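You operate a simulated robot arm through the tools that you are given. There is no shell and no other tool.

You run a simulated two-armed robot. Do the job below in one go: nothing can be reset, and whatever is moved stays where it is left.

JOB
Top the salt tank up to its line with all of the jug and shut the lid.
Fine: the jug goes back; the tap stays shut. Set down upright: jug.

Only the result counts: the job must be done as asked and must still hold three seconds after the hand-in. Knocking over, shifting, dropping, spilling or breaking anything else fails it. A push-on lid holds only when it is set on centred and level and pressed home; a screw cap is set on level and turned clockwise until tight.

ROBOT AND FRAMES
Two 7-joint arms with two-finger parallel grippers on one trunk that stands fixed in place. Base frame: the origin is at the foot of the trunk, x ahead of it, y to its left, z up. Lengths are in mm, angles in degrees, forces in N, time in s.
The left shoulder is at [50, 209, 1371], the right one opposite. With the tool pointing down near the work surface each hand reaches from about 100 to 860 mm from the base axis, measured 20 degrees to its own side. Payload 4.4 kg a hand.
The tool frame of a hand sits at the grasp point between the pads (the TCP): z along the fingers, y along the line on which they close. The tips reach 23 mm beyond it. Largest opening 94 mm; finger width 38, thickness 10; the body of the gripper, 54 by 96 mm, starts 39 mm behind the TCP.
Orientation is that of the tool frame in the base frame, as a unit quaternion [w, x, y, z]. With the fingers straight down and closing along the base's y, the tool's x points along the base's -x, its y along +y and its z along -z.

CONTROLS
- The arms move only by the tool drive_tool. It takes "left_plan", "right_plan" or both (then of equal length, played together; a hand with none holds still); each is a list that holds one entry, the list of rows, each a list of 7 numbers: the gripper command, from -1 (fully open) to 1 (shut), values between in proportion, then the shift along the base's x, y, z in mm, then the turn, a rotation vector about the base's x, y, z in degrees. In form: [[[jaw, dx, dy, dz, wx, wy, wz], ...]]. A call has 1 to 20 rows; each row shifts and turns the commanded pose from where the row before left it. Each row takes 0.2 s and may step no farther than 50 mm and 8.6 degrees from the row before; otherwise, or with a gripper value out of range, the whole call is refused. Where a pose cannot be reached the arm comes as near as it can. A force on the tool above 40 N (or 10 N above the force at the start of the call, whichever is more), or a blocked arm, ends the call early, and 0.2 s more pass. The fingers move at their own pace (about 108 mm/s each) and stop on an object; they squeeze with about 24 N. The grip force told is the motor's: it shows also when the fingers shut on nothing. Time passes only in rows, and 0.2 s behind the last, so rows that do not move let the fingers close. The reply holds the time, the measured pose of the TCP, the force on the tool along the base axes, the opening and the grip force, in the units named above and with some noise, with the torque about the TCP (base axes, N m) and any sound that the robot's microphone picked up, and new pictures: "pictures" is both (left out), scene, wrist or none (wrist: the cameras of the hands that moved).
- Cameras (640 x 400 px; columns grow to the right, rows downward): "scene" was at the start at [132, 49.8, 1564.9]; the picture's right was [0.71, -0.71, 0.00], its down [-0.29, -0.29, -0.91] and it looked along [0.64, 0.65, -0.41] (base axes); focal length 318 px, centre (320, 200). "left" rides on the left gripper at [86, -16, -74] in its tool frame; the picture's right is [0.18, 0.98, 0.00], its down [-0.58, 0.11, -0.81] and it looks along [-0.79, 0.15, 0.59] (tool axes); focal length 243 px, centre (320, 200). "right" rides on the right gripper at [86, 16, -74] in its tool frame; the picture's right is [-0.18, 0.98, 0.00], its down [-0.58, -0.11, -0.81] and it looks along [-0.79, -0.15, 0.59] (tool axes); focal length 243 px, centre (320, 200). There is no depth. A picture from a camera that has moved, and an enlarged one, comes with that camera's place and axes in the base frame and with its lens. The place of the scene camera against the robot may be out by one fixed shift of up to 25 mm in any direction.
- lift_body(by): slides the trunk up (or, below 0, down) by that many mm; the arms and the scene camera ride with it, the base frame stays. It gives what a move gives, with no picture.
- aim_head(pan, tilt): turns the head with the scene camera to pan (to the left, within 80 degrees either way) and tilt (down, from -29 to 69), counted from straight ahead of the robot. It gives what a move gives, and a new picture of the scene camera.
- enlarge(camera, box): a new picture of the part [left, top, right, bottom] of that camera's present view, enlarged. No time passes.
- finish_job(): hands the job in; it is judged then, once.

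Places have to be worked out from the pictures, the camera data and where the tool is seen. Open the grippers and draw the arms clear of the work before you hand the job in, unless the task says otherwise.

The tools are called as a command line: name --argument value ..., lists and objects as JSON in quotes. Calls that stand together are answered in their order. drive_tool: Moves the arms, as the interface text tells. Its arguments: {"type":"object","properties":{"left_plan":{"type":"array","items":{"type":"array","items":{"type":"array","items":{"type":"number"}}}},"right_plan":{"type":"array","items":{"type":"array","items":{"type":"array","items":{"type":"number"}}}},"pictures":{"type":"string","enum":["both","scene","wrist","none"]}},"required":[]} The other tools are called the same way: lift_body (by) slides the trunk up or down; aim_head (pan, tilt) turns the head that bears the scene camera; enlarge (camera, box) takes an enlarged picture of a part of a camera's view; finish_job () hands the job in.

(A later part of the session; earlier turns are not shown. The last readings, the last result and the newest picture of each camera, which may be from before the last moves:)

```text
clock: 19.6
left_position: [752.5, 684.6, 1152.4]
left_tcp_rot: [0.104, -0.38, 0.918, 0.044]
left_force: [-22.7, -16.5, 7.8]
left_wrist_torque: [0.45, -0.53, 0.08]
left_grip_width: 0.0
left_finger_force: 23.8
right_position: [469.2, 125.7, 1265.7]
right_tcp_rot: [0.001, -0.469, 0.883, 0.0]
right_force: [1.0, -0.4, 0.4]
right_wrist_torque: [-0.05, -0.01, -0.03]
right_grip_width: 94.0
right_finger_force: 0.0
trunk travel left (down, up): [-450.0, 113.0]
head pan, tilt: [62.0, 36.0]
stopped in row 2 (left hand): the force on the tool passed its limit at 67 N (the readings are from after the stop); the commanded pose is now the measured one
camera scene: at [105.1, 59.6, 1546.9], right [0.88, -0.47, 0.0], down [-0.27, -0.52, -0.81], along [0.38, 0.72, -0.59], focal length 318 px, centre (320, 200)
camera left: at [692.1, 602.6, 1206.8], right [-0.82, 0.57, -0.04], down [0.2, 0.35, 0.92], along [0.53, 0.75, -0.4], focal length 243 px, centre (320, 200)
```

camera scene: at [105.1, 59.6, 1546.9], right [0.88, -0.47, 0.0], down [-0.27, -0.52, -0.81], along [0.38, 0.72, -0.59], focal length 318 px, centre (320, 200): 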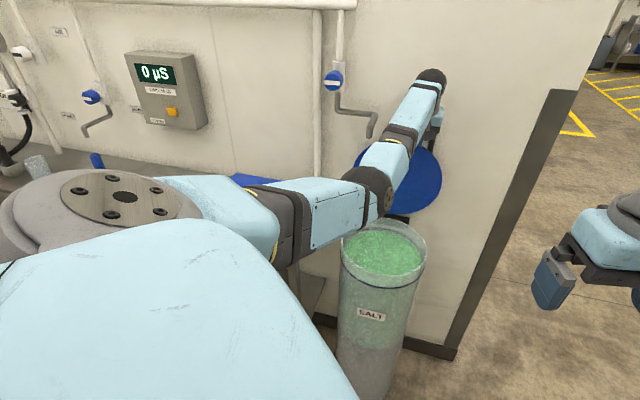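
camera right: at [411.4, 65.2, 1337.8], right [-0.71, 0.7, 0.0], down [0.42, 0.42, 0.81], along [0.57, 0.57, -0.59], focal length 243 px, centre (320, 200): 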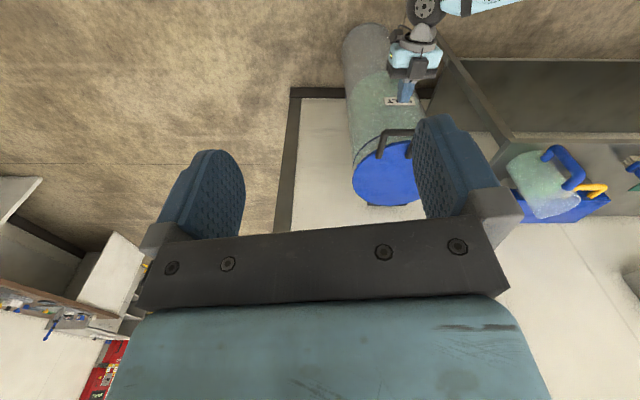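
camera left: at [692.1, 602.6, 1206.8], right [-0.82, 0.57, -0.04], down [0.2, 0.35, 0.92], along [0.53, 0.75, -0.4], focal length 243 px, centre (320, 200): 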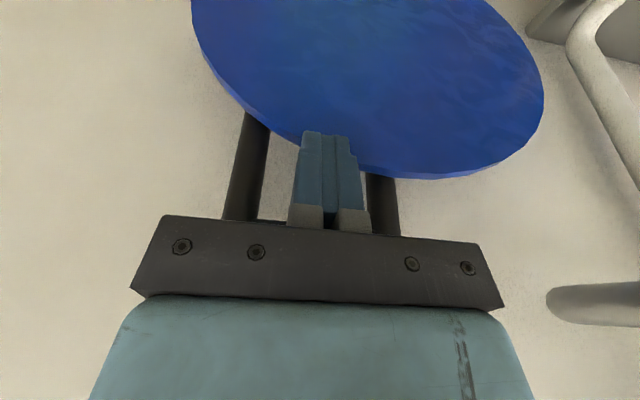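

The lid reached its stop (67 N spike), so it is fully open. I back the hand off towards the robot and see whether the lid stays.

drive_tool --left_plan '[[[1, -7, -7, 0, 0, 0, 0], [1, -14, -14, 0, 0, 0, 0], [1, -20, -20, 5, 0, 0, 0], [1, -25, -25, 10, 0, 0, 0], [1, -25, -25, 10, 0, 0, 0]]]' --pictures "both"

```text
clock: 20.8
left_position: [663.0, 597.2, 1174.5]
left_tcp_rot: [0.103, -0.38, 0.918, 0.043]
left_force: [-0.5, -0.8, -0.3]
left_wrist_torque: [0.0, 0.01, 0.01]
left_grip_width: 0.0
left_finger_force: 24.0
right_position: [472.5, 126.7, 1263.9]
right_tcp_rot: [0.0, -0.469, 0.883, -0.001]
right_force: [0.1, 0.4, -0.4]
right_wrist_torque: [-0.03, 0.0, -0.03]
right_grip_width: 93.8
right_finger_force: 0.0
trunk travel left (down, up): [-450.0, 113.0]
head pan, tilt: [62.0, 36.0]
camera scene: at [107.5, 61.3, 1546.5], right [0.88, -0.47, 0.0], down [-0.28, -0.52, -0.81], along [0.38, 0.71, -0.59], focal length 318 px, centre (320, 200)
camera left: at [603.4, 514.5, 1229.7], right [-0.82, 0.57, -0.04], down [0.2, 0.35, 0.92], along [0.53, 0.75, -0.4], focal length 243 px, centre (320, 200)
```

scene: 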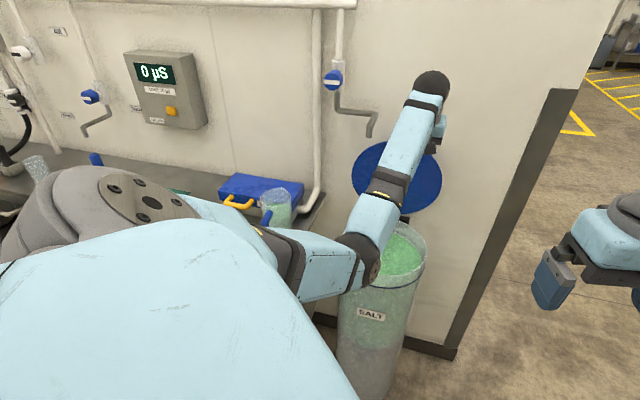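
left: 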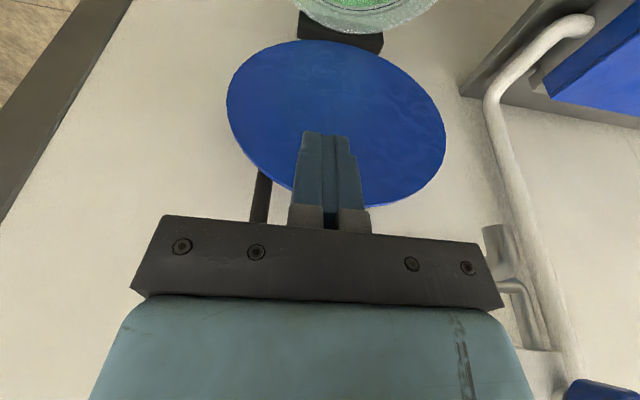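

The lid stays open by itself. Before fetching the jug, I test in free air whether the left wrist can roll far enough for pouring: first I level the hand in front of and above the tank.

drive_tool --left_plan '[[[1, -16.8, -10.3, -17.4, 5.445, -5.445, 0], [1, -16.8, -10.3, -17.4, 5.445, -5.445, 0], [1, -16.8, -10.3, -17.4, 5.445, -5.445, 0], [1, -16.8, -10.3, -17.4, 5.445, -5.445, 0], [1, -16.8, -10.3, -17.4, 5.445, -5.445, 0], [1, -16.8, -10.3, -17.4, 5.445, -5.445, 0], [1, -16.8, -10.3, -17.4, 5.445, -5.445, 0], [1, -16.8, -10.3, -17.4, 5.445, -5.445, 0], [1, -16.8, -10.3, -17.4, 5.445, -5.445, 0], [1, -16.8, -10.3, -17.4, 5.445, -5.445, 0]]]' --pictures "both"

```text
clock: 22.9
left_position: [506.9, 578.9, 1074.3]
left_tcp_rot: [0.658, -0.206, 0.641, 0.338]
left_force: [-0.1, 0.3, 0.0]
left_wrist_torque: [-0.01, 0.04, 0.0]
left_grip_width: 0.0
left_finger_force: 23.9
right_position: [471.8, 129.0, 1262.7]
right_tcp_rot: [0.0, -0.47, 0.883, -0.001]
right_force: [0.1, -0.4, 0.4]
right_wrist_torque: [0.03, -0.01, -0.05]
right_grip_width: 93.9
right_finger_force: 0.1
trunk travel left (down, up): [-450.0, 113.0]
head pan, tilt: [62.0, 36.0]
stopped in row 10 (left hand): the arm was blocked; the commanded pose is now the measured one
camera scene: at [107.1, 62.3, 1546.4], right [0.88, -0.47, 0.0], down [-0.28, -0.52, -0.81], along [0.38, 0.71, -0.59], focal length 318 px, centre (320, 200)
camera left: at [460.6, 530.0, 980.7], right [-0.71, 0.71, -0.02], down [-0.62, -0.6, 0.51], along [0.35, 0.37, 0.86], focal length 243 px, centre (320, 200)
```

scene: 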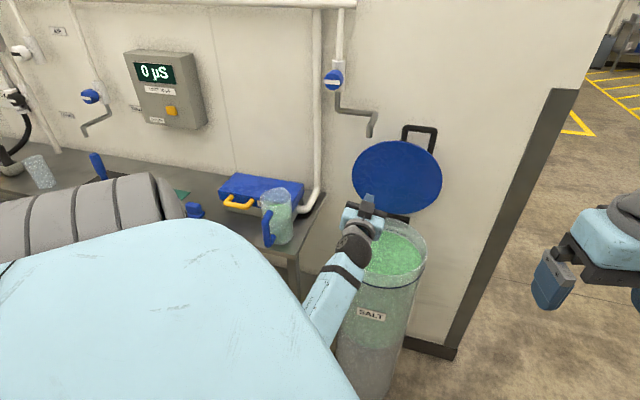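
left: 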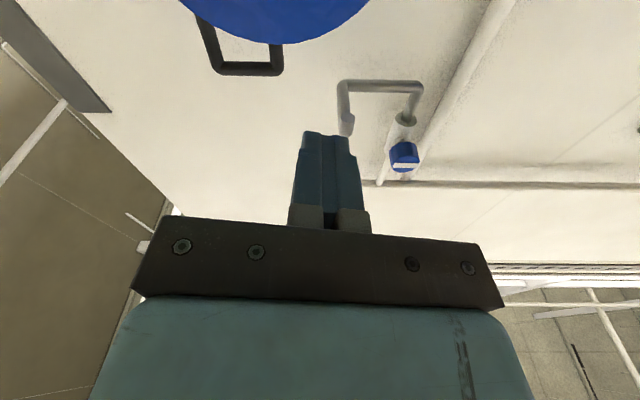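

The last row was reported as blocked, and the hand sits at (507, 579, 1074) instead of the target, pointing level at the wall. I look at the arm's configuration by tilting the head down before moving on.

aim_head --pan 50 --tilt 60

```text
clock: 23.8
left_position: [507.3, 578.1, 1074.9]
left_tcp_rot: [0.658, -0.205, 0.64, 0.339]
left_force: [-0.1, 0.0, 0.6]
left_wrist_torque: [0.01, 0.01, 0.01]
left_grip_width: 0.2
left_finger_force: 23.4
right_position: [472.3, 128.3, 1263.8]
right_tcp_rot: [0.0, -0.469, 0.883, -0.001]
right_force: [0.4, -1.1, -0.5]
right_wrist_torque: [0.03, 0.03, -0.04]
right_grip_width: 94.1
right_finger_force: 0.0
trunk travel left (down, up): [-450.0, 113.0]
head pan, tilt: [50.0, 60.0]
camera scene: at [109.5, 35.8, 1513.7], right [0.77, -0.64, 0.0], down [-0.56, -0.66, -0.5], along [0.32, 0.38, -0.87], focal length 318 px, centre (320, 200)
```

scene: 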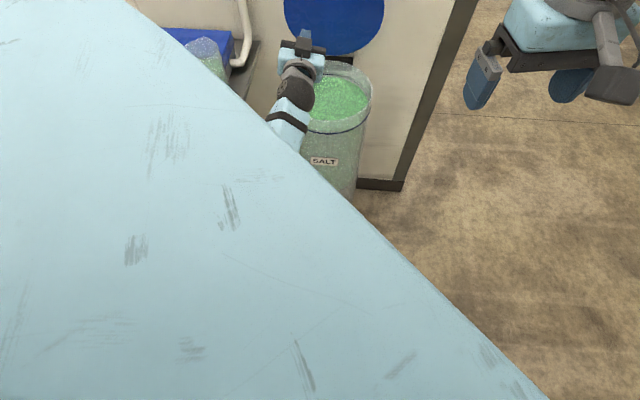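

The shoulder housing hides the arm from the head camera, so I check the view of the right wrist camera.

enlarge --camera "right" --box '[0, 0, 640, 400]'

aim_head --pan 55 --tilt 34

```text
1.00 times, centred on (320, 200) of right (not enlarged: the box is as wide or as high as the picture)
camera zoom: at [410.5, 65.2, 1338.2], right [-0.71, 0.7, 0.0], down [0.42, 0.42, 0.81], along [0.57, 0.57, -0.59], focal length 243 px, centre (320, 200)
```

zoom: 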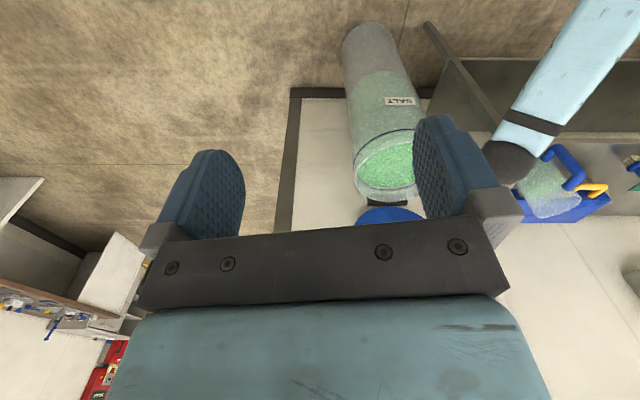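

```text
clock: 24.7
left_position: [507.8, 577.8, 1074.4]
left_tcp_rot: [0.658, -0.205, 0.641, 0.338]
left_force: [0.1, 0.9, -0.3]
left_wrist_torque: [0.0, 0.02, -0.02]
left_grip_width: 0.0
left_finger_force: 24.3
right_position: [472.4, 127.7, 1263.4]
right_tcp_rot: [0.0, -0.469, 0.883, 0.001]
right_force: [0.3, 0.3, 0.0]
right_wrist_torque: [0.0, -0.01, 0.02]
right_grip_width: 94.1
right_finger_force: 0.1
trunk travel left (down, up): [-450.0, 113.0]
head pan, tilt: [55.0, 34.0]
camera scene: at [117.6, 57.0, 1549.4], right [0.82, -0.57, 0.0], down [-0.32, -0.46, -0.83], along [0.48, 0.68, -0.56], focal length 318 px, centre (320, 200)
```

scene: 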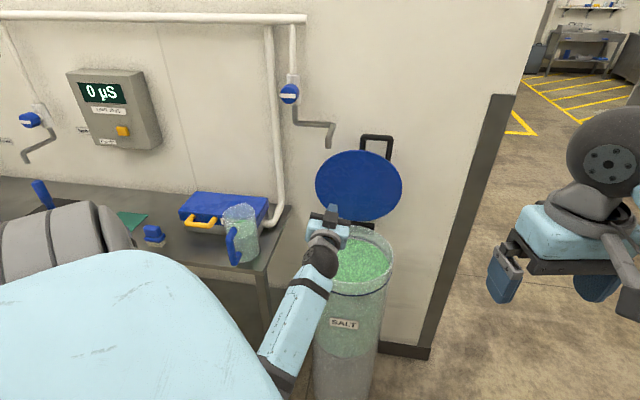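

The forearm comes up from a low, folded elbow here, so the wrist hit a limit. I turn the hand back to pointing down while moving to the earlier, unrestricted region in front of the tank.

drive_tool --left_plan '[[[1, 2, -4, 8, -5.4, 5.4, 0], [1, 2, -4, 8, -5.4, 5.4, 0], [1, 2, -4, 8, -5.4, 5.4, 0], [1, 2, -4, 8, -5.4, 5.4, 0], [1, 2, -4, 8, -5.4, 5.4, 0], [1, 2, -4, 8, -5.4, 5.4, 0], [1, 2, -4, 8, -5.4, 5.4, 0], [1, 2, -4, 8, -5.4, 5.4, 0], [1, 2, -4, 5, -5.4, 5.4, 0], [1, 2, -4, 5, -5.4, 5.4, 0], [1, 2, -4, 5, -5.4, 5.4, 0], [1, 2, -4, 5, -5.4, 5.4, 0]]]' --pictures "both"

```text
clock: 27.3
left_position: [531.7, 528.5, 1158.1]
left_tcp_rot: [0.028, -0.304, 0.952, 0.014]
left_force: [0.5, -1.0, 0.3]
left_wrist_torque: [0.01, 0.01, 0.01]
left_grip_width: 0.0
left_finger_force: 24.3
right_position: [471.7, 127.1, 1262.4]
right_tcp_rot: [0.0, -0.469, 0.883, 0.0]
right_force: [-0.1, 0.0, -0.2]
right_wrist_torque: [0.01, -0.01, 0.01]
right_grip_width: 94.1
right_finger_force: 0.0
trunk travel left (down, up): [-450.0, 113.0]
head pan, tilt: [55.0, 34.0]
camera scene: at [118.0, 56.5, 1549.4], right [0.82, -0.57, 0.0], down [-0.32, -0.46, -0.83], along [0.48, 0.68, -0.56], focal length 318 px, centre (320, 200)
camera left: at [466.9, 461.4, 1227.9], right [-0.72, 0.69, 0.0], down [0.37, 0.39, 0.84], along [0.58, 0.61, -0.54], focal length 243 px, centre (320, 200)
```

scene: 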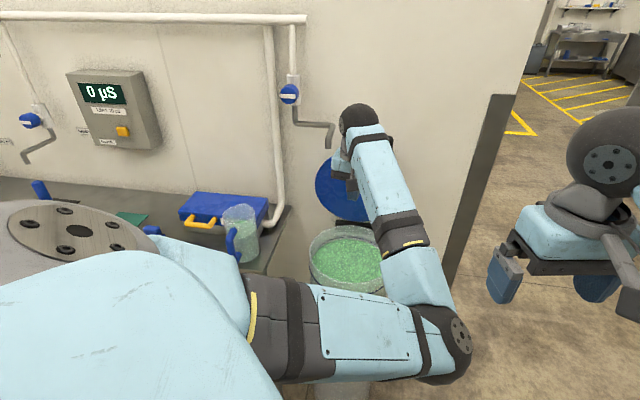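
left: 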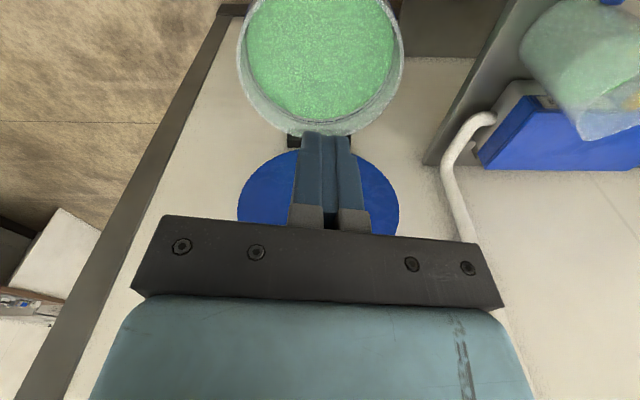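

The elbow has ended up low and in front, which folds the arm too far for level work here. I raise the trunk fully for more room and take the left hand back up towards its starting pose to recover a better elbow posture.

lift_body --by 113

drive_tool --left_plan '[[[-1, -17, -10, 20, 0, 0, -3], [-1, -17, -10, 20, 0, 0, -3], [-1, -17, -10, 20, 0, 0, -3], [-1, -17, -10, 20, 0, 0, -3], [-1, -17, -10, 20, 0, 0, -3], [-1, -17, -10, 20, 0, 0, -3], [-1, 0, 0, 20, 0, 0, -3], [-1, 0, 0, 20, 0, 0, -3], [-1, 0, 0, 20, 0, 0, -3], [-1, 0, 0, 20, 0, 0, -3]]]' --pictures "both"

```text
clock: 28.8
left_position: [530.9, 529.0, 1271.0]
left_tcp_rot: [0.028, -0.305, 0.952, 0.016]
left_force: [-0.2, 0.7, -0.4]
left_wrist_torque: [0.01, -0.01, -0.01]
left_grip_width: 0.2
left_finger_force: 24.0
right_position: [472.5, 128.9, 1376.1]
right_tcp_rot: [-0.001, -0.469, 0.883, -0.001]
right_force: [-0.1, 0.1, -0.4]
right_wrist_torque: [-0.02, -0.02, -0.01]
right_grip_width: 94.2
right_finger_force: 0.0
trunk travel left (down, up): [-563.0, 0.0]
head pan, tilt: [55.0, 34.0]
```

```text
clock: 29.5
left_position: [488.8, 506.3, 1318.7]
left_tcp_rot: [0.027, -0.248, 0.968, 0.014]
left_force: [-0.2, -0.7, 0.7]
left_wrist_torque: [-0.02, -0.01, -0.01]
left_grip_width: 94.0
left_finger_force: 0.1
right_position: [472.2, 125.8, 1381.8]
right_tcp_rot: [0.001, -0.471, 0.882, 0.0]
right_force: [2.7, -3.9, 4.2]
right_wrist_torque: [0.1, 0.07, 0.03]
right_grip_width: 92.0
right_finger_force: 0.0
trunk travel left (down, up): [-563.0, 0.0]
head pan, tilt: [55.0, 34.0]
stopped in row 3 (right hand): the force on the tool passed its limit at 68 N (the readings are from after the stop); the commanded pose is now the measured one
camera scene: at [117.1, 56.9, 1662.5], right [0.82, -0.57, 0.0], down [-0.32, -0.46, -0.83], along [0.48, 0.68, -0.56], focal length 318 px, centre (320, 200)
camera left: at [416.8, 447.6, 1388.4], right [-0.63, 0.77, 0.0], down [0.42, 0.34, 0.84], along [0.65, 0.53, -0.54], focal length 243 px, centre (320, 200)
```

scene: 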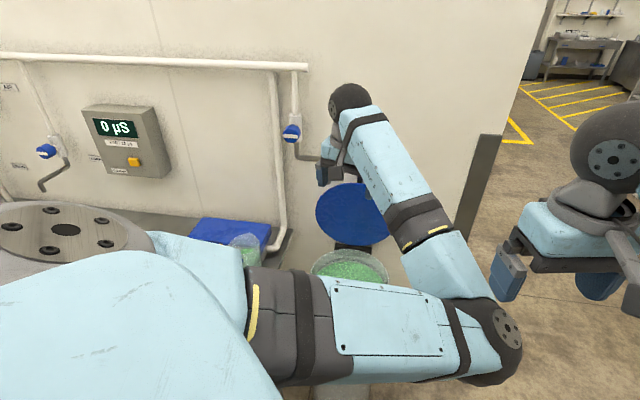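
left: 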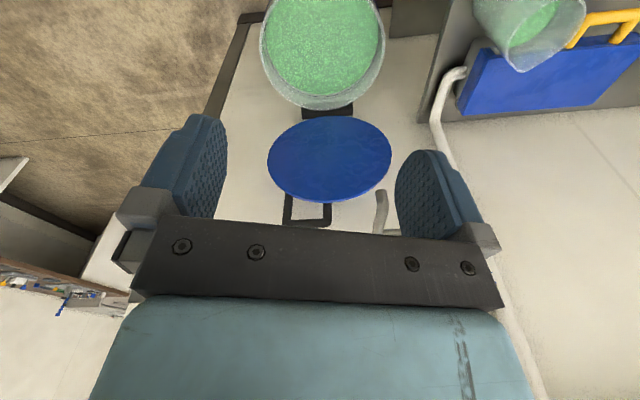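

The left elbow touched the right hand, so I draw the right hand away to its own side first.

drive_tool --right_plan '[[[-1, 5, -20, 5, 0, 0, 0], [-1, 0, -35, 5, 0, 0, 0], [-1, 0, -40, 0, 0, 0, 0], [-1, 0, -40, 0, 0, 0, 0], [-1, 0, -40, 0, 0, 0, 0], [-1, 0, -40, 0, 0, 0, 0], [-1, 0, -40, 0, 0, 0, 0], [-1, 0, -40, 0, 0, 0, 0], [-1, 0, -40, 0, 0, 0, 0]]]' --pictures "both"

```text
clock: 31.5
left_position: [488.8, 503.3, 1319.2]
left_tcp_rot: [0.029, -0.247, 0.968, 0.016]
left_force: [-0.3, -0.4, 1.4]
left_wrist_torque: [0.04, -0.02, -0.01]
left_grip_width: 94.3
left_finger_force: 0.2
right_position: [475.8, -212.7, 1391.6]
right_tcp_rot: [0.001, -0.472, 0.882, 0.001]
right_force: [-0.6, 0.1, 0.4]
right_wrist_torque: [0.07, 0.0, 0.03]
right_grip_width: 94.2
right_finger_force: 0.1
trunk travel left (down, up): [-563.0, 0.0]
head pan, tilt: [55.0, 34.0]
camera scene: at [116.7, 54.8, 1662.7], right [0.82, -0.57, 0.0], down [-0.32, -0.46, -0.83], along [0.48, 0.68, -0.56], focal length 318 px, centre (320, 200)
camera right: at [413.3, -274.1, 1466.6], right [-0.72, 0.7, 0.0], down [0.41, 0.42, 0.81], along [0.56, 0.58, -0.59], focal length 243 px, centre (320, 200)
```

scene: 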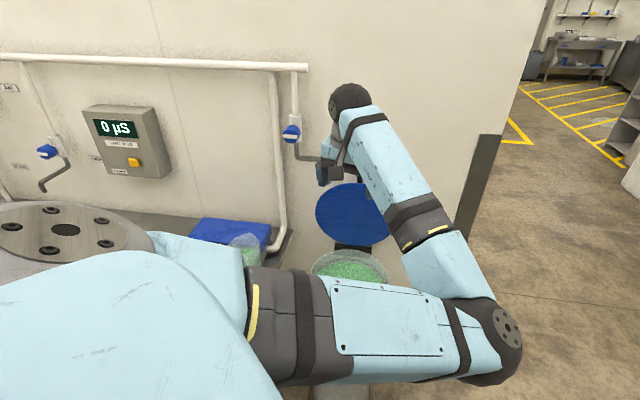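
right: 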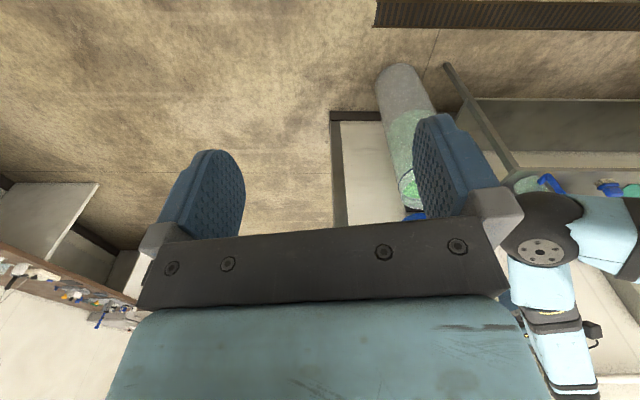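

The right hand is clear. I continue moving the left hand up and to the left and watch how its elbow follows.

drive_tool --left_plan '[[[-1, -22, 8, 18, 0, 0, 0], [-1, -22, 8, 18, 0, 0, 0], [-1, -22, 8, 18, 0, 0, 0], [-1, -22, 8, 18, 0, 0, 0], [-1, -22, 8, 18, 0, 0, 0], [-1, -22, 8, 18, 0, 0, 0], [-1, -22, 8, 10, 0, 0, 0], [-1, -22, 8, 10, 0, 0, 0]]]' --pictures "both"

```text
clock: 33.3
left_position: [313.2, 571.0, 1447.7]
left_tcp_rot: [0.028, -0.247, 0.969, 0.015]
left_force: [0.1, 0.4, -0.1]
left_wrist_torque: [-0.01, -0.01, -0.02]
left_grip_width: 94.1
left_finger_force: 0.0
right_position: [475.2, -208.9, 1393.0]
right_tcp_rot: [-0.001, -0.471, 0.882, 0.001]
right_force: [1.1, 0.3, 0.4]
right_wrist_torque: [-0.01, 0.02, 0.02]
right_grip_width: 94.3
right_finger_force: 0.2
trunk travel left (down, up): [-563.0, 0.0]
head pan, tilt: [55.0, 34.0]
camera scene: at [116.8, 57.4, 1662.5], right [0.82, -0.57, 0.0], down [-0.32, -0.46, -0.83], along [0.48, 0.68, -0.56], focal length 318 px, centre (320, 200)
camera left: at [239.9, 512.2, 1518.2], right [-0.63, 0.77, 0.0], down [0.42, 0.34, 0.84], along [0.65, 0.53, -0.54], focal length 243 px, centre (320, 200)
```

scene: 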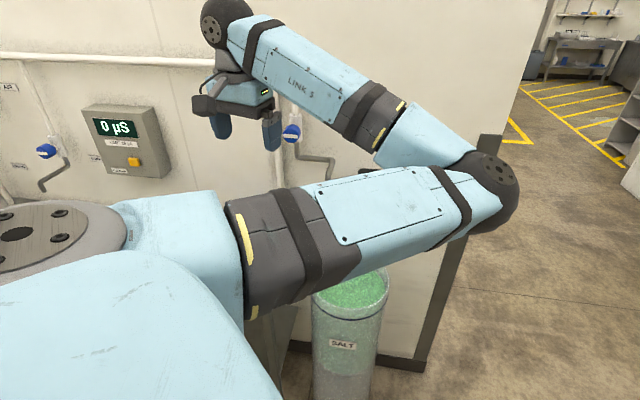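
left: 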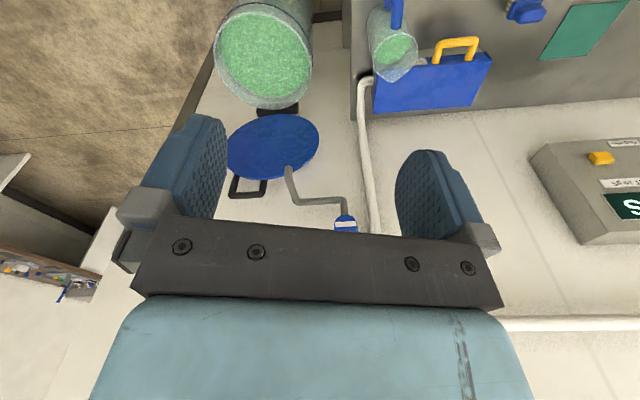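

The whole arm is visible now with its elbow to the front-right. Up here in free space I turn the hand to face the wall squarely and pitch it level, to see whether the elbow swings back to the left side.

drive_tool --left_plan '[[[-1, 0, 0, 0, 0, 0, 8.2], [-1, 0, 0, 0, 0, 0, 8.2], [-1, 0, 0, -10, 5.5, -5.5, 0], [-1, 0, 0, -10, 5.5, -5.5, 0], [-1, 0, 0, -10, 5.5, -5.5, 0], [-1, 0, 0, -10, 5.5, -5.5, 0], [-1, 0, 0, -10, 5.5, -5.5, 0], [-1, 0, 0, -10, 5.5, -5.5, 0], [-1, 0, 0, -10, 5.5, -5.5, 0], [-1, 0, 0, -10, 5.5, -5.5, 0], [-1, 0, 0, -10, 5.5, -5.5, 0]]]' --pictures "scene"

```text
clock: 35.7
left_position: [346.5, 607.8, 1357.2]
left_tcp_rot: [0.553, -0.31, 0.737, 0.233]
left_force: [0.1, 1.0, -0.1]
left_wrist_torque: [-0.02, 0.01, -0.01]
left_grip_width: 94.0
left_finger_force: 0.1
left hand out of reach, approached as far as the arm can: row 7, 8, 9, 10
right_position: [475.0, -208.9, 1392.8]
right_tcp_rot: [0.0, -0.471, 0.882, 0.0]
right_force: [0.0, 0.7, 0.0]
right_wrist_torque: [-0.05, 0.0, 0.0]
right_grip_width: 94.1
right_finger_force: 0.0
trunk travel left (down, up): [-563.0, 0.0]
head pan, tilt: [55.0, 34.0]
camera scene: at [116.2, 58.7, 1662.6], right [0.82, -0.57, 0.0], down [-0.32, -0.46, -0.83], along [0.48, 0.68, -0.56], focal length 318 px, centre (320, 200)
```

scene: 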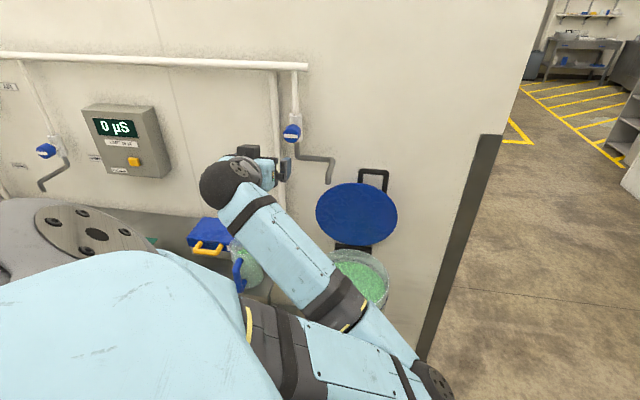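

The elbow now sits low at front-right with the forearm crossing left, which looks workable. I lower the hand in front of the jug (staying well short of the bench) and watch the posture.

drive_tool --left_plan '[[[-1, -10.8, 4.3, -32.7, 0.7, -0.7, 0], [-1, -10.8, 4.3, -32.7, 0.7, -0.7, 0], [-1, -10.8, 4.3, -32.7, 0.7, -0.7, 0], [-1, -10.8, 4.3, -32.7, 0.7, -0.7, 0], [-1, -10.8, 4.3, -32.7, 0.7, -0.7, 0], [-1, -10.8, 4.3, -32.7, 0.7, -0.7, 0]]]' --pictures "both"

```text
clock: 36.5
left_position: [349.4, 634.0, 1351.9]
left_tcp_rot: [0.654, -0.327, 0.642, 0.23]
left_force: [0.5, 0.1, -0.2]
left_wrist_torque: [0.0, 0.04, -0.01]
left_grip_width: 94.0
left_finger_force: 0.1
right_position: [476.5, -210.2, 1390.8]
right_tcp_rot: [-0.001, -0.471, 0.882, 0.001]
right_force: [0.6, 0.0, -0.2]
right_wrist_torque: [0.01, 0.04, -0.01]
right_grip_width: 93.8
right_finger_force: 0.0
trunk travel left (down, up): [-563.0, 0.0]
head pan, tilt: [55.0, 34.0]
stopped in row 3 (left hand): the arm was blocked; the commanded pose is now the measured one
camera scene: at [119.4, 55.5, 1662.4], right [0.82, -0.57, 0.0], down [-0.32, -0.46, -0.83], along [0.47, 0.68, -0.56], focal length 318 px, centre (320, 200)
camera left: at [315.1, 558.3, 1272.6], right [-0.7, 0.65, -0.31], down [-0.67, -0.44, 0.59], along [0.24, 0.62, 0.74], focal length 243 px, centre (320, 200)
```

scene: 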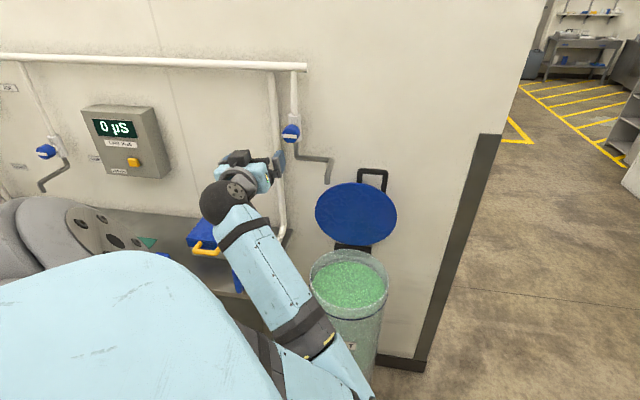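
left: 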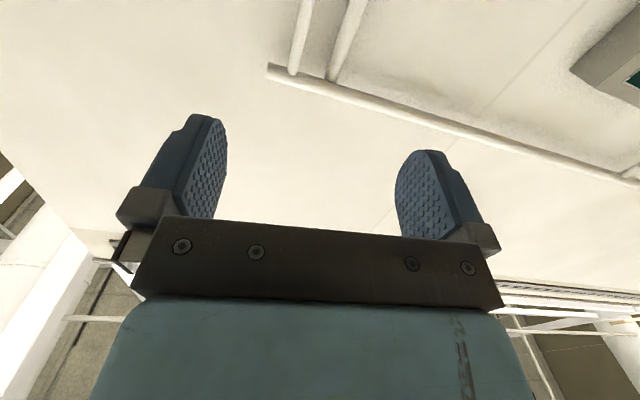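

The arm folded too tightly up here. I turn the hand back to pointing down while moving outward, then will lower it first and only level it once it is low.

drive_tool --left_plan '[[[-1, -2, 6, 5, -5.4, 5.4, 0], [-1, -2, 6, 5, -5.4, 5.4, 0], [-1, -2, 6, 5, -5.4, 5.4, 0], [-1, -2, 6, 5, -5.4, 5.4, 0], [-1, -2, 6, 0, -5.4, 5.4, 0], [-1, -2, 6, 0, -5.4, 5.4, 0], [-1, -2, 6, 0, -5.4, 5.4, 0], [-1, -2, 6, 0, -5.4, 5.4, 0], [-1, -2, 6, 0, -5.4, 5.4, 0], [-1, -2, 6, 0, -5.4, 5.4, 0], [-1, -2, 6, 0, -5.4, 5.4, 0]]]' --pictures "scene"

```text
clock: 38.9
left_position: [327.7, 700.3, 1368.1]
left_tcp_rot: [0.024, -0.445, 0.895, 0.018]
left_force: [0.2, 0.6, 0.0]
left_wrist_torque: [0.0, -0.02, -0.01]
left_grip_width: 94.1
left_finger_force: 0.0
right_position: [475.4, -207.8, 1392.9]
right_tcp_rot: [0.0, -0.471, 0.882, 0.0]
right_force: [0.2, 0.0, 0.8]
right_wrist_torque: [-0.02, 0.0, 0.0]
right_grip_width: 93.9
right_finger_force: 0.1
trunk travel left (down, up): [-563.0, 0.0]
head pan, tilt: [55.0, 34.0]
camera scene: at [117.2, 58.1, 1662.4], right [0.82, -0.57, 0.0], down [-0.32, -0.46, -0.83], along [0.48, 0.68, -0.56], focal length 318 px, centre (320, 200)
```

scene: 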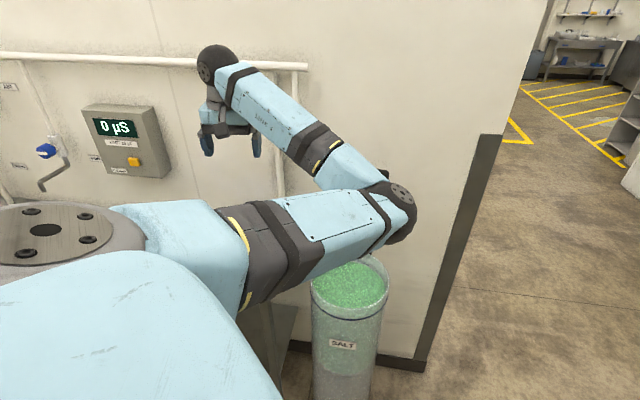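

The hand points down again, with the arm well clear. I move it back and down to a spot in front of the jug, still above the jug's rim height.

drive_tool --left_plan '[[[-1, -15.6, -6.8, -33, 0, 0, -1], [-1, -15.6, -6.8, -33, 0, 0, -1], [-1, -15.6, -6.8, -33, 0, 0, -1], [-1, -15.6, -6.8, -33, 0, 0, -1], [-1, -15.6, -6.8, -33, 0, 0, -1], [-1, -15.6, -6.8, -33, 0, 0, -1], [-1, -15.6, -6.8, -33, 0, 0, -1], [-1, -15.6, -6.8, -33, 0, 0, -1]]]' --pictures "both"

```text
clock: 40.7
left_position: [199.6, 646.5, 1105.8]
left_tcp_rot: [0.027, -0.381, 0.924, 0.018]
left_force: [-0.4, 0.4, 0.0]
left_wrist_torque: [0.0, -0.03, 0.0]
left_grip_width: 94.1
left_finger_force: 0.1
right_position: [474.8, -209.2, 1392.0]
right_tcp_rot: [0.0, -0.471, 0.882, 0.001]
right_force: [0.2, -0.7, -0.2]
right_wrist_torque: [-0.01, -0.02, -0.05]
right_grip_width: 93.9
right_finger_force: 0.0
trunk travel left (down, up): [-563.0, 0.0]
head pan, tilt: [55.0, 34.0]
camera scene: at [117.0, 57.2, 1662.6], right [0.82, -0.57, 0.0], down [-0.32, -0.46, -0.83], along [0.48, 0.68, -0.56], focal length 318 px, centre (320, 200)
camera left: at [147.4, 569.4, 1176.1], right [-0.82, 0.57, 0.0], down [0.3, 0.44, 0.84], along [0.48, 0.7, -0.54], focal length 243 px, centre (320, 200)
```

scene: 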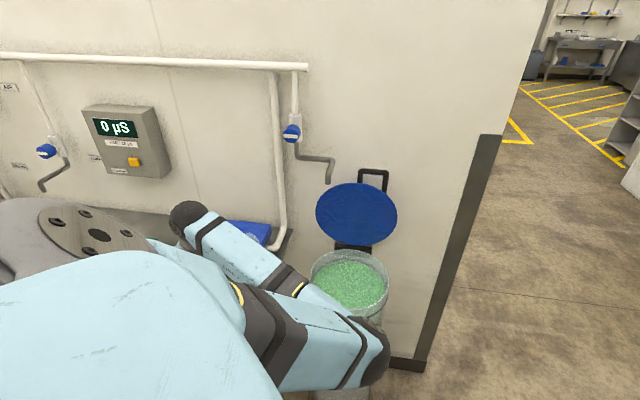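
left: 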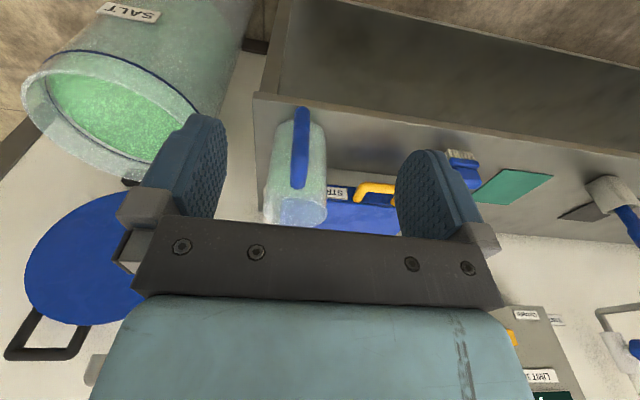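

The wrist camera now sees the jug, handle and bench corner clearly. I enlarge it to refine the jug's position.

enlarge --camera "left" --box '[230, 90, 390, 230]'

```text
2.86 times, centred on (310, 160) of left
camera zoom: at [147.4, 569.4, 1176.1], right [-0.82, 0.57, 0.0], down [0.3, 0.44, 0.84], along [0.48, 0.7, -0.54], focal length 693 px, centre (349, 314)
```

zoom: 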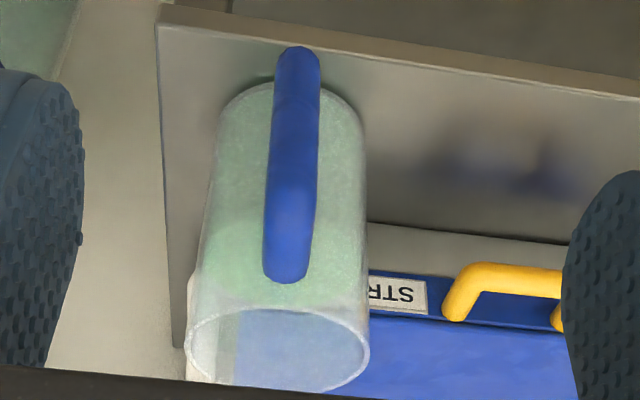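

Refined: jug axis ≈ f 822 / r −318 (x≈356, y≈806), handle bar centre ≈ (286, 730), spanning z 905–985, bench z≈850. I now level the hand in front of the handle at grip height, in steps.

drive_tool --left_plan '[[[-1, 0, 0, -14, 5.73, -5.73, 0], [-1, 0, 0, -14, 5.73, -5.73, 0], [-1, 0, 0, -14, 5.73, -5.73, 0], [-1, 0, 0, -14, 5.73, -5.73, 0], [-1, 0, 0, -14, 5.73, -5.73, 0]]]' --pictures "both"

```text
clock: 42.1
left_position: [243.4, 677.5, 1082.1]
left_tcp_rot: [0.407, -0.367, 0.821, 0.161]
left_force: [-0.4, 0.9, 0.4]
left_wrist_torque: [-0.02, -0.03, 0.01]
left_grip_width: 94.3
left_finger_force: 0.1
right_position: [474.9, -209.6, 1390.9]
right_tcp_rot: [0.0, -0.471, 0.882, 0.001]
right_force: [0.1, 0.0, -0.4]
right_wrist_torque: [-0.01, -0.01, 0.0]
right_grip_width: 93.9
right_finger_force: 0.1
trunk travel left (down, up): [-563.0, 0.0]
head pan, tilt: [55.0, 34.0]
stopped in row 5 (left hand): the arm was blocked; the commanded pose is now the measured one
camera scene: at [117.2, 56.5, 1662.5], right [0.82, -0.57, 0.0], down [-0.32, -0.46, -0.83], along [0.48, 0.68, -0.56], focal length 318 px, centre (320, 200)
camera left: at [179.2, 583.2, 1062.3], right [-0.79, 0.58, -0.18], down [-0.29, -0.1, 0.95], along [0.53, 0.81, 0.25], focal length 243 px, centre (320, 200)
```

scene: 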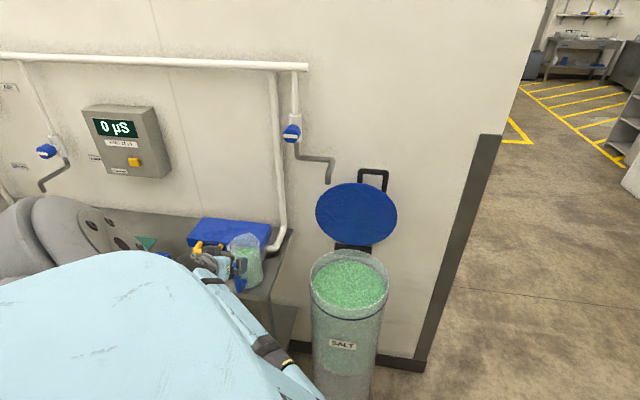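
left: 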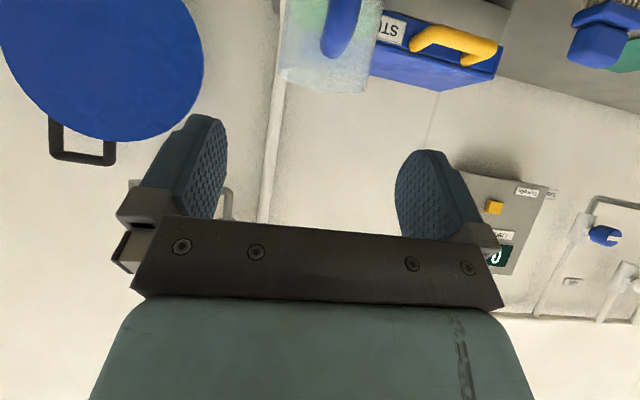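

The wrist hit a limit again in this elbow posture, with the hand at (243, 678, 1082) clear of the jug. I hold still for a moment to see whether the arm's posture relaxes by itself.

drive_tool --left_plan '[[[-1, 0, 0, 5, 0, 0, 0], [-1, 0, 0, 0, 0, 0, 0], [-1, 0, 0, 0, 0, 0, 0], [-1, 0, 0, 0, 0, 0, 0], [-1, 0, 0, 0, 0, 0, 0], [-1, 0, 0, 0, 0, 0, 0], [-1, 0, 0, 0, 0, 0, 0], [-1, 0, 0, 0, 0, 0, 0]]]' --pictures "scene"

```text
clock: 43.9
left_position: [245.7, 681.0, 1092.1]
left_tcp_rot: [0.412, -0.367, 0.819, 0.161]
left_force: [-0.1, 0.1, 0.2]
left_wrist_torque: [0.01, 0.01, 0.05]
left_grip_width: 94.2
left_finger_force: 0.1
right_position: [475.7, -209.7, 1391.8]
right_tcp_rot: [0.0, -0.471, 0.882, 0.001]
right_force: [-1.0, 0.2, 0.3]
right_wrist_torque: [-0.03, 0.0, 0.0]
right_grip_width: 94.0
right_finger_force: 0.1
trunk travel left (down, up): [-563.0, 0.0]
head pan, tilt: [55.0, 34.0]
camera scene: at [117.6, 57.0, 1662.5], right [0.82, -0.57, 0.0], down [-0.32, -0.46, -0.83], along [0.48, 0.68, -0.56], focal length 318 px, centre (320, 200)
```

scene: 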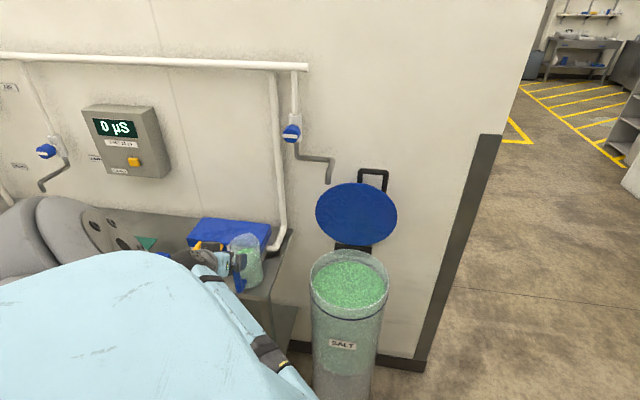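

No drift occurs by itself. I move up and outward over the bench at a safe height (z≈1250, well above the jug) and level the hand there, where the arm is more extended, to swing the elbow to the left.

drive_tool --left_plan '[[[-1, 10, 4, 35, 0, 0, 0], [-1, 28, 12, 35, 0, 0, 0], [-1, 35, 15, 35, 0, 0, 0], [-1, 35, 15, 30, 0, 0, 0], [-1, 35, 15, 23, 0, 0, 0], [-1, 0, 0, 0, 4.95, -4.95, 0], [-1, 0, 0, 0, 4.95, -4.95, 0], [-1, 0, 0, 0, 4.95, -4.95, 0], [-1, 0, 0, 0, 4.95, -4.95, 0], [-1, 0, 0, 0, 4.95, -4.95, 0]]]' --pictures "both"

```text
refused: row 3 steps farther than a row can; nothing moved
```

One row was slightly over the step limit; I resend with smaller steps.

drive_tool --left_plan '[[[-1, 10, 4, 35, 0, 0, 0], [-1, 26, 11, 35, 0, 0, 0], [-1, 32, 14, 32, 0, 0, 0], [-1, 35, 15, 30, 0, 0, 0], [-1, 38, 17, 25, 0, 0, 0], [-1, 0, 0, 0, 4.95, -4.95, 0], [-1, 0, 0, 0, 4.95, -4.95, 0], [-1, 0, 0, 0, 4.95, -4.95, 0], [-1, 0, 0, 0, 4.95, -4.95, 0], [-1, 0, 0, 0, 4.95, -4.95, 0]]]' --pictures "both"

```text
clock: 46.1
left_position: [384.4, 736.3, 1243.0]
left_tcp_rot: [0.641, -0.297, 0.663, 0.248]
left_force: [-0.4, 0.7, 0.0]
left_wrist_torque: [0.02, -0.01, -0.04]
left_grip_width: 94.1
left_finger_force: 0.1
right_position: [475.6, -208.0, 1391.9]
right_tcp_rot: [-0.001, -0.471, 0.882, 0.001]
right_force: [0.8, 0.9, 0.1]
right_wrist_torque: [0.0, -0.01, 0.0]
right_grip_width: 94.0
right_finger_force: 0.0
trunk travel left (down, up): [-563.0, 0.0]
head pan, tilt: [55.0, 34.0]
camera scene: at [117.3, 57.4, 1662.5], right [0.82, -0.57, 0.0], down [-0.32, -0.46, -0.83], along [0.48, 0.68, -0.56], focal length 318 px, centre (320, 200)
camera left: at [342.5, 665.2, 1162.2], right [-0.7, 0.68, -0.23], down [-0.64, -0.45, 0.62], along [0.31, 0.58, 0.75], focal length 243 px, centre (320, 200)
```

scene: 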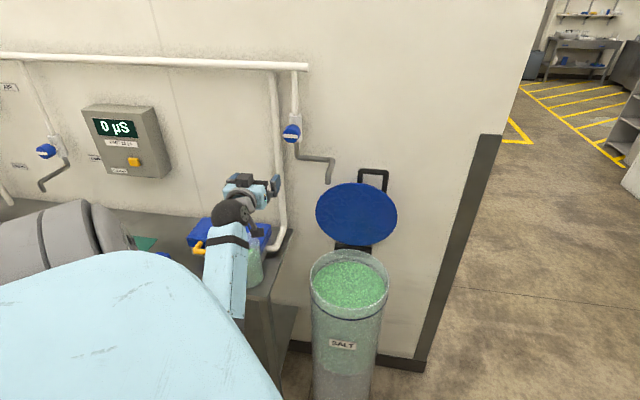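
left: 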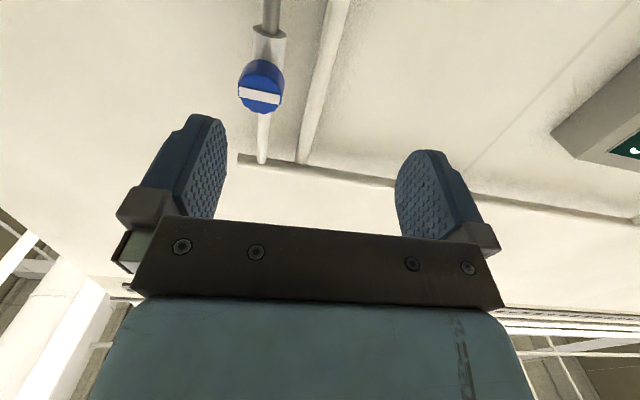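

The hand is level over the bench and the elbow has swung low behind it. Keeping the hand level, I retreat towards the front of the jug.

drive_tool --left_plan '[[[-1, -20, -8, -10, 0, 0, 0], [-1, -26, -10, -15, 0, 0, 0], [-1, -26, -10, -15, 0, 0, 0], [-1, -26, -10, -15, 0, 0, 0], [-1, -26, -10, -15, 0, 0, 0], [-1, -26, -10, -15, 0, 0, 0]]]' --pictures "both"

```text
clock: 47.5
left_position: [233.8, 678.5, 1155.9]
left_tcp_rot: [0.641, -0.297, 0.664, 0.248]
left_force: [-0.8, -0.8, 0.4]
left_wrist_torque: [-0.02, -0.03, -0.02]
left_grip_width: 94.2
left_finger_force: 0.1
right_position: [473.5, -209.4, 1392.9]
right_tcp_rot: [0.001, -0.471, 0.882, 0.002]
right_force: [-0.8, 0.0, 0.6]
right_wrist_torque: [0.02, 0.0, 0.0]
right_grip_width: 94.0
right_finger_force: 0.1
trunk travel left (down, up): [-563.0, 0.0]
head pan, tilt: [55.0, 34.0]
camera scene: at [116.1, 56.6, 1662.6], right [0.82, -0.57, 0.0], down [-0.32, -0.46, -0.83], along [0.48, 0.68, -0.56], focal length 318 px, centre (320, 200)
camera left: at [190.3, 607.8, 1076.0], right [-0.7, 0.68, -0.23], down [-0.64, -0.45, 0.62], along [0.31, 0.58, 0.75], focal length 243 px, centre (320, 200)
```

scene: 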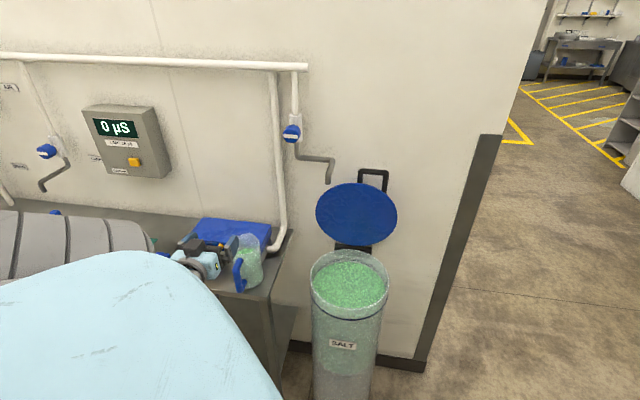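
left: 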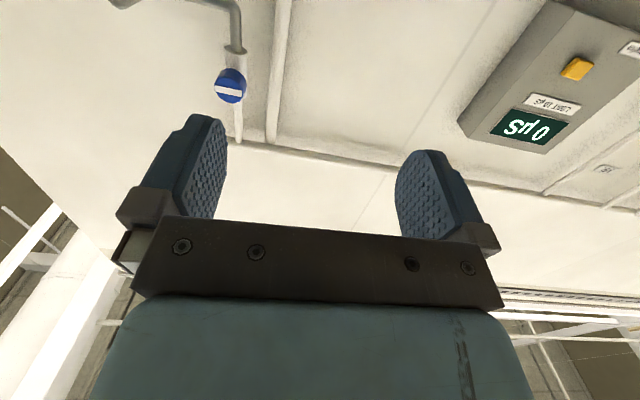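

The arm follows well now with the hand level in front of the jug at (234, 679, 1156). I take out a small roll and lower to the grip height, staying short of the handle.

drive_tool --left_plan '[[[-1, 0, 0, -32, 1, 1, 0], [-1, 0, 0, -32, 1.1, 1.1, 0], [-1, 0, 0, -32, 0, 0, 0], [-1, 0, 0, -32, 0, 0, 0], [-1, 0, 0, -32, 0, 0, 0], [-1, 0, 0, -31, 0, 0, 0]]]' --pictures "both"

```text
clock: 48.9
left_position: [236.7, 680.3, 966.3]
left_tcp_rot: [0.634, -0.28, 0.671, 0.265]
left_force: [1.2, 0.2, -0.2]
left_wrist_torque: [0.01, 0.03, -0.01]
left_grip_width: 94.2
left_finger_force: 0.1
right_position: [476.1, -208.6, 1391.8]
right_tcp_rot: [-0.001, -0.472, 0.882, 0.001]
right_force: [0.0, -0.4, -0.7]
right_wrist_torque: [0.0, 0.0, -0.03]
right_grip_width: 93.9
right_finger_force: 0.1
trunk travel left (down, up): [-563.0, 0.0]
head pan, tilt: [55.0, 34.0]
camera scene: at [117.9, 57.5, 1662.5], right [0.82, -0.57, 0.0], down [-0.32, -0.46, -0.83], along [0.48, 0.68, -0.56], focal length 318 px, centre (320, 200)
camera left: at [190.7, 611.3, 884.8], right [-0.71, 0.68, -0.18], down [-0.62, -0.47, 0.63], along [0.34, 0.56, 0.76], focal length 243 px, centre (320, 200)
```

scene: 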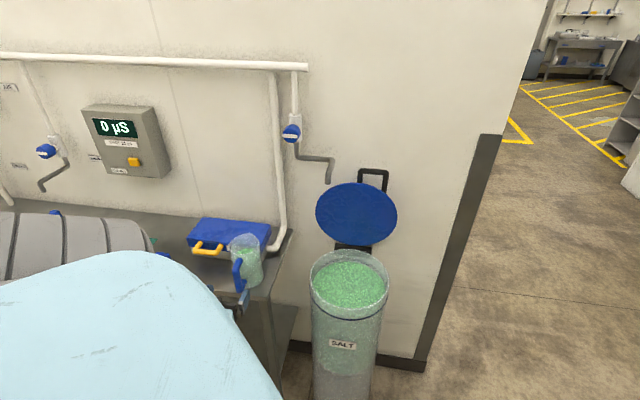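
left: 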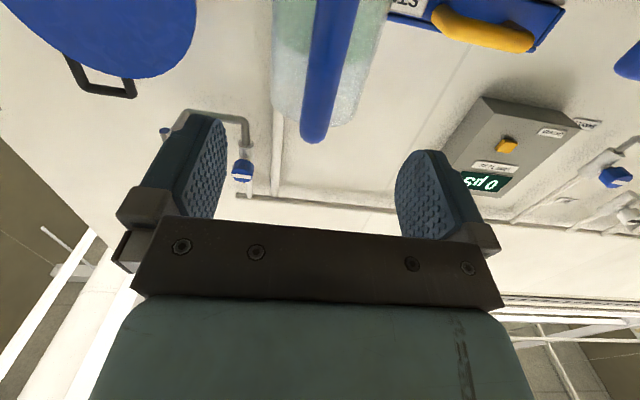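

The handle bar is centred between the open fingers: its top is at z≈991 and it stands at r≈−316 versus the hand's −314. I advance along the wall-normal so the fingers straddle the upper part of the handle.

drive_tool --left_plan '[[[-1, 13, 14, 0, 0, 0, 0], [-1, 14, 14.5, 0, 0, 0, 0], [-1, 14, 14.5, 0, 0, 0, 0], [-1, 0, 0, 0, 0, 0, 0]]]' --pictures "both"

enlarge --camera "scene" --box '[180, 200, 320, 320]'

```text
clock: 49.9
left_position: [276.6, 720.6, 966.4]
left_tcp_rot: [0.634, -0.28, 0.67, 0.265]
left_force: [-0.1, 0.6, 0.8]
left_wrist_torque: [0.0, -0.02, 0.01]
left_grip_width: 93.8
left_finger_force: 0.0
right_position: [476.7, -209.4, 1391.9]
right_tcp_rot: [0.0, -0.472, 0.882, 0.001]
right_force: [0.3, -0.4, 0.1]
right_wrist_torque: [0.01, 0.0, -0.05]
right_grip_width: 94.0
right_finger_force: 0.1
trunk travel left (down, up): [-563.0, 0.0]
head pan, tilt: [55.0, 34.0]
camera scene: at [117.4, 56.9, 1662.5], right [0.82, -0.57, 0.0], down [-0.32, -0.46, -0.83], along [0.48, 0.68, -0.56], focal length 318 px, centre (320, 200)
camera left: at [231.2, 653.0, 885.6], right [-0.71, 0.68, -0.18], down [-0.62, -0.47, 0.63], along [0.34, 0.56, 0.76], focal length 243 px, centre (320, 200)
```

scene: 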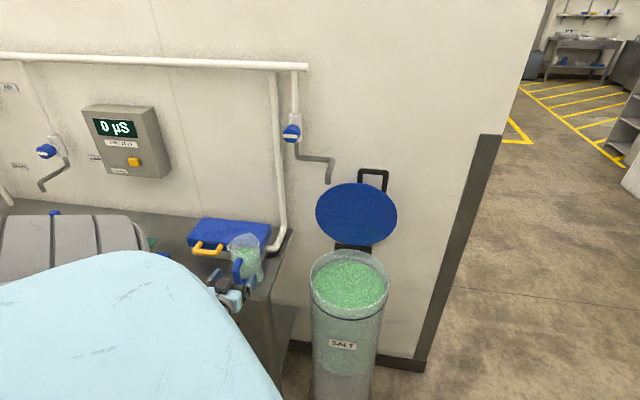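
left: 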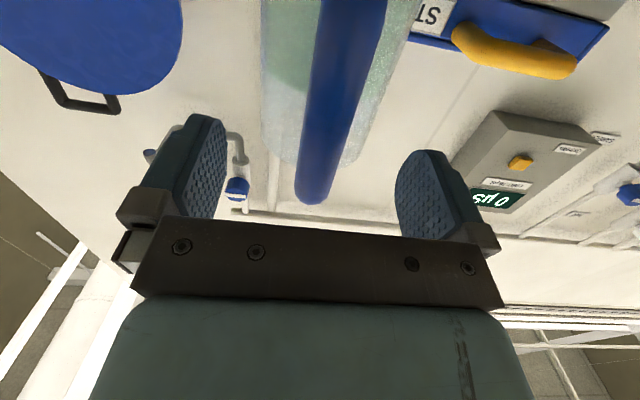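

```text
3.33 times, centred on (250, 260) of scene
camera zoom: at [117.4, 56.9, 1662.5], right [0.82, -0.57, 0.0], down [-0.32, -0.46, -0.83], along [0.48, 0.68, -0.56], focal length 1060 px, centre (553, 0)
```

zoom: 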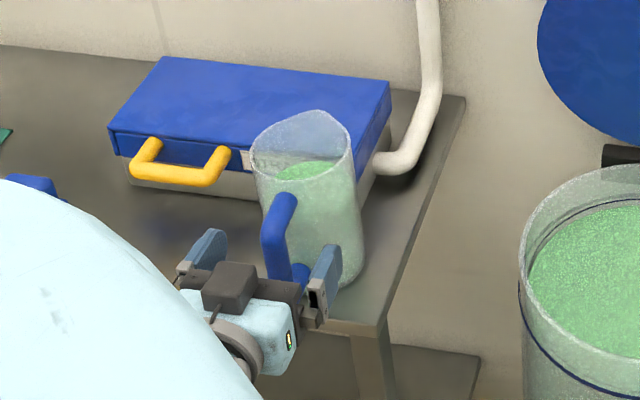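

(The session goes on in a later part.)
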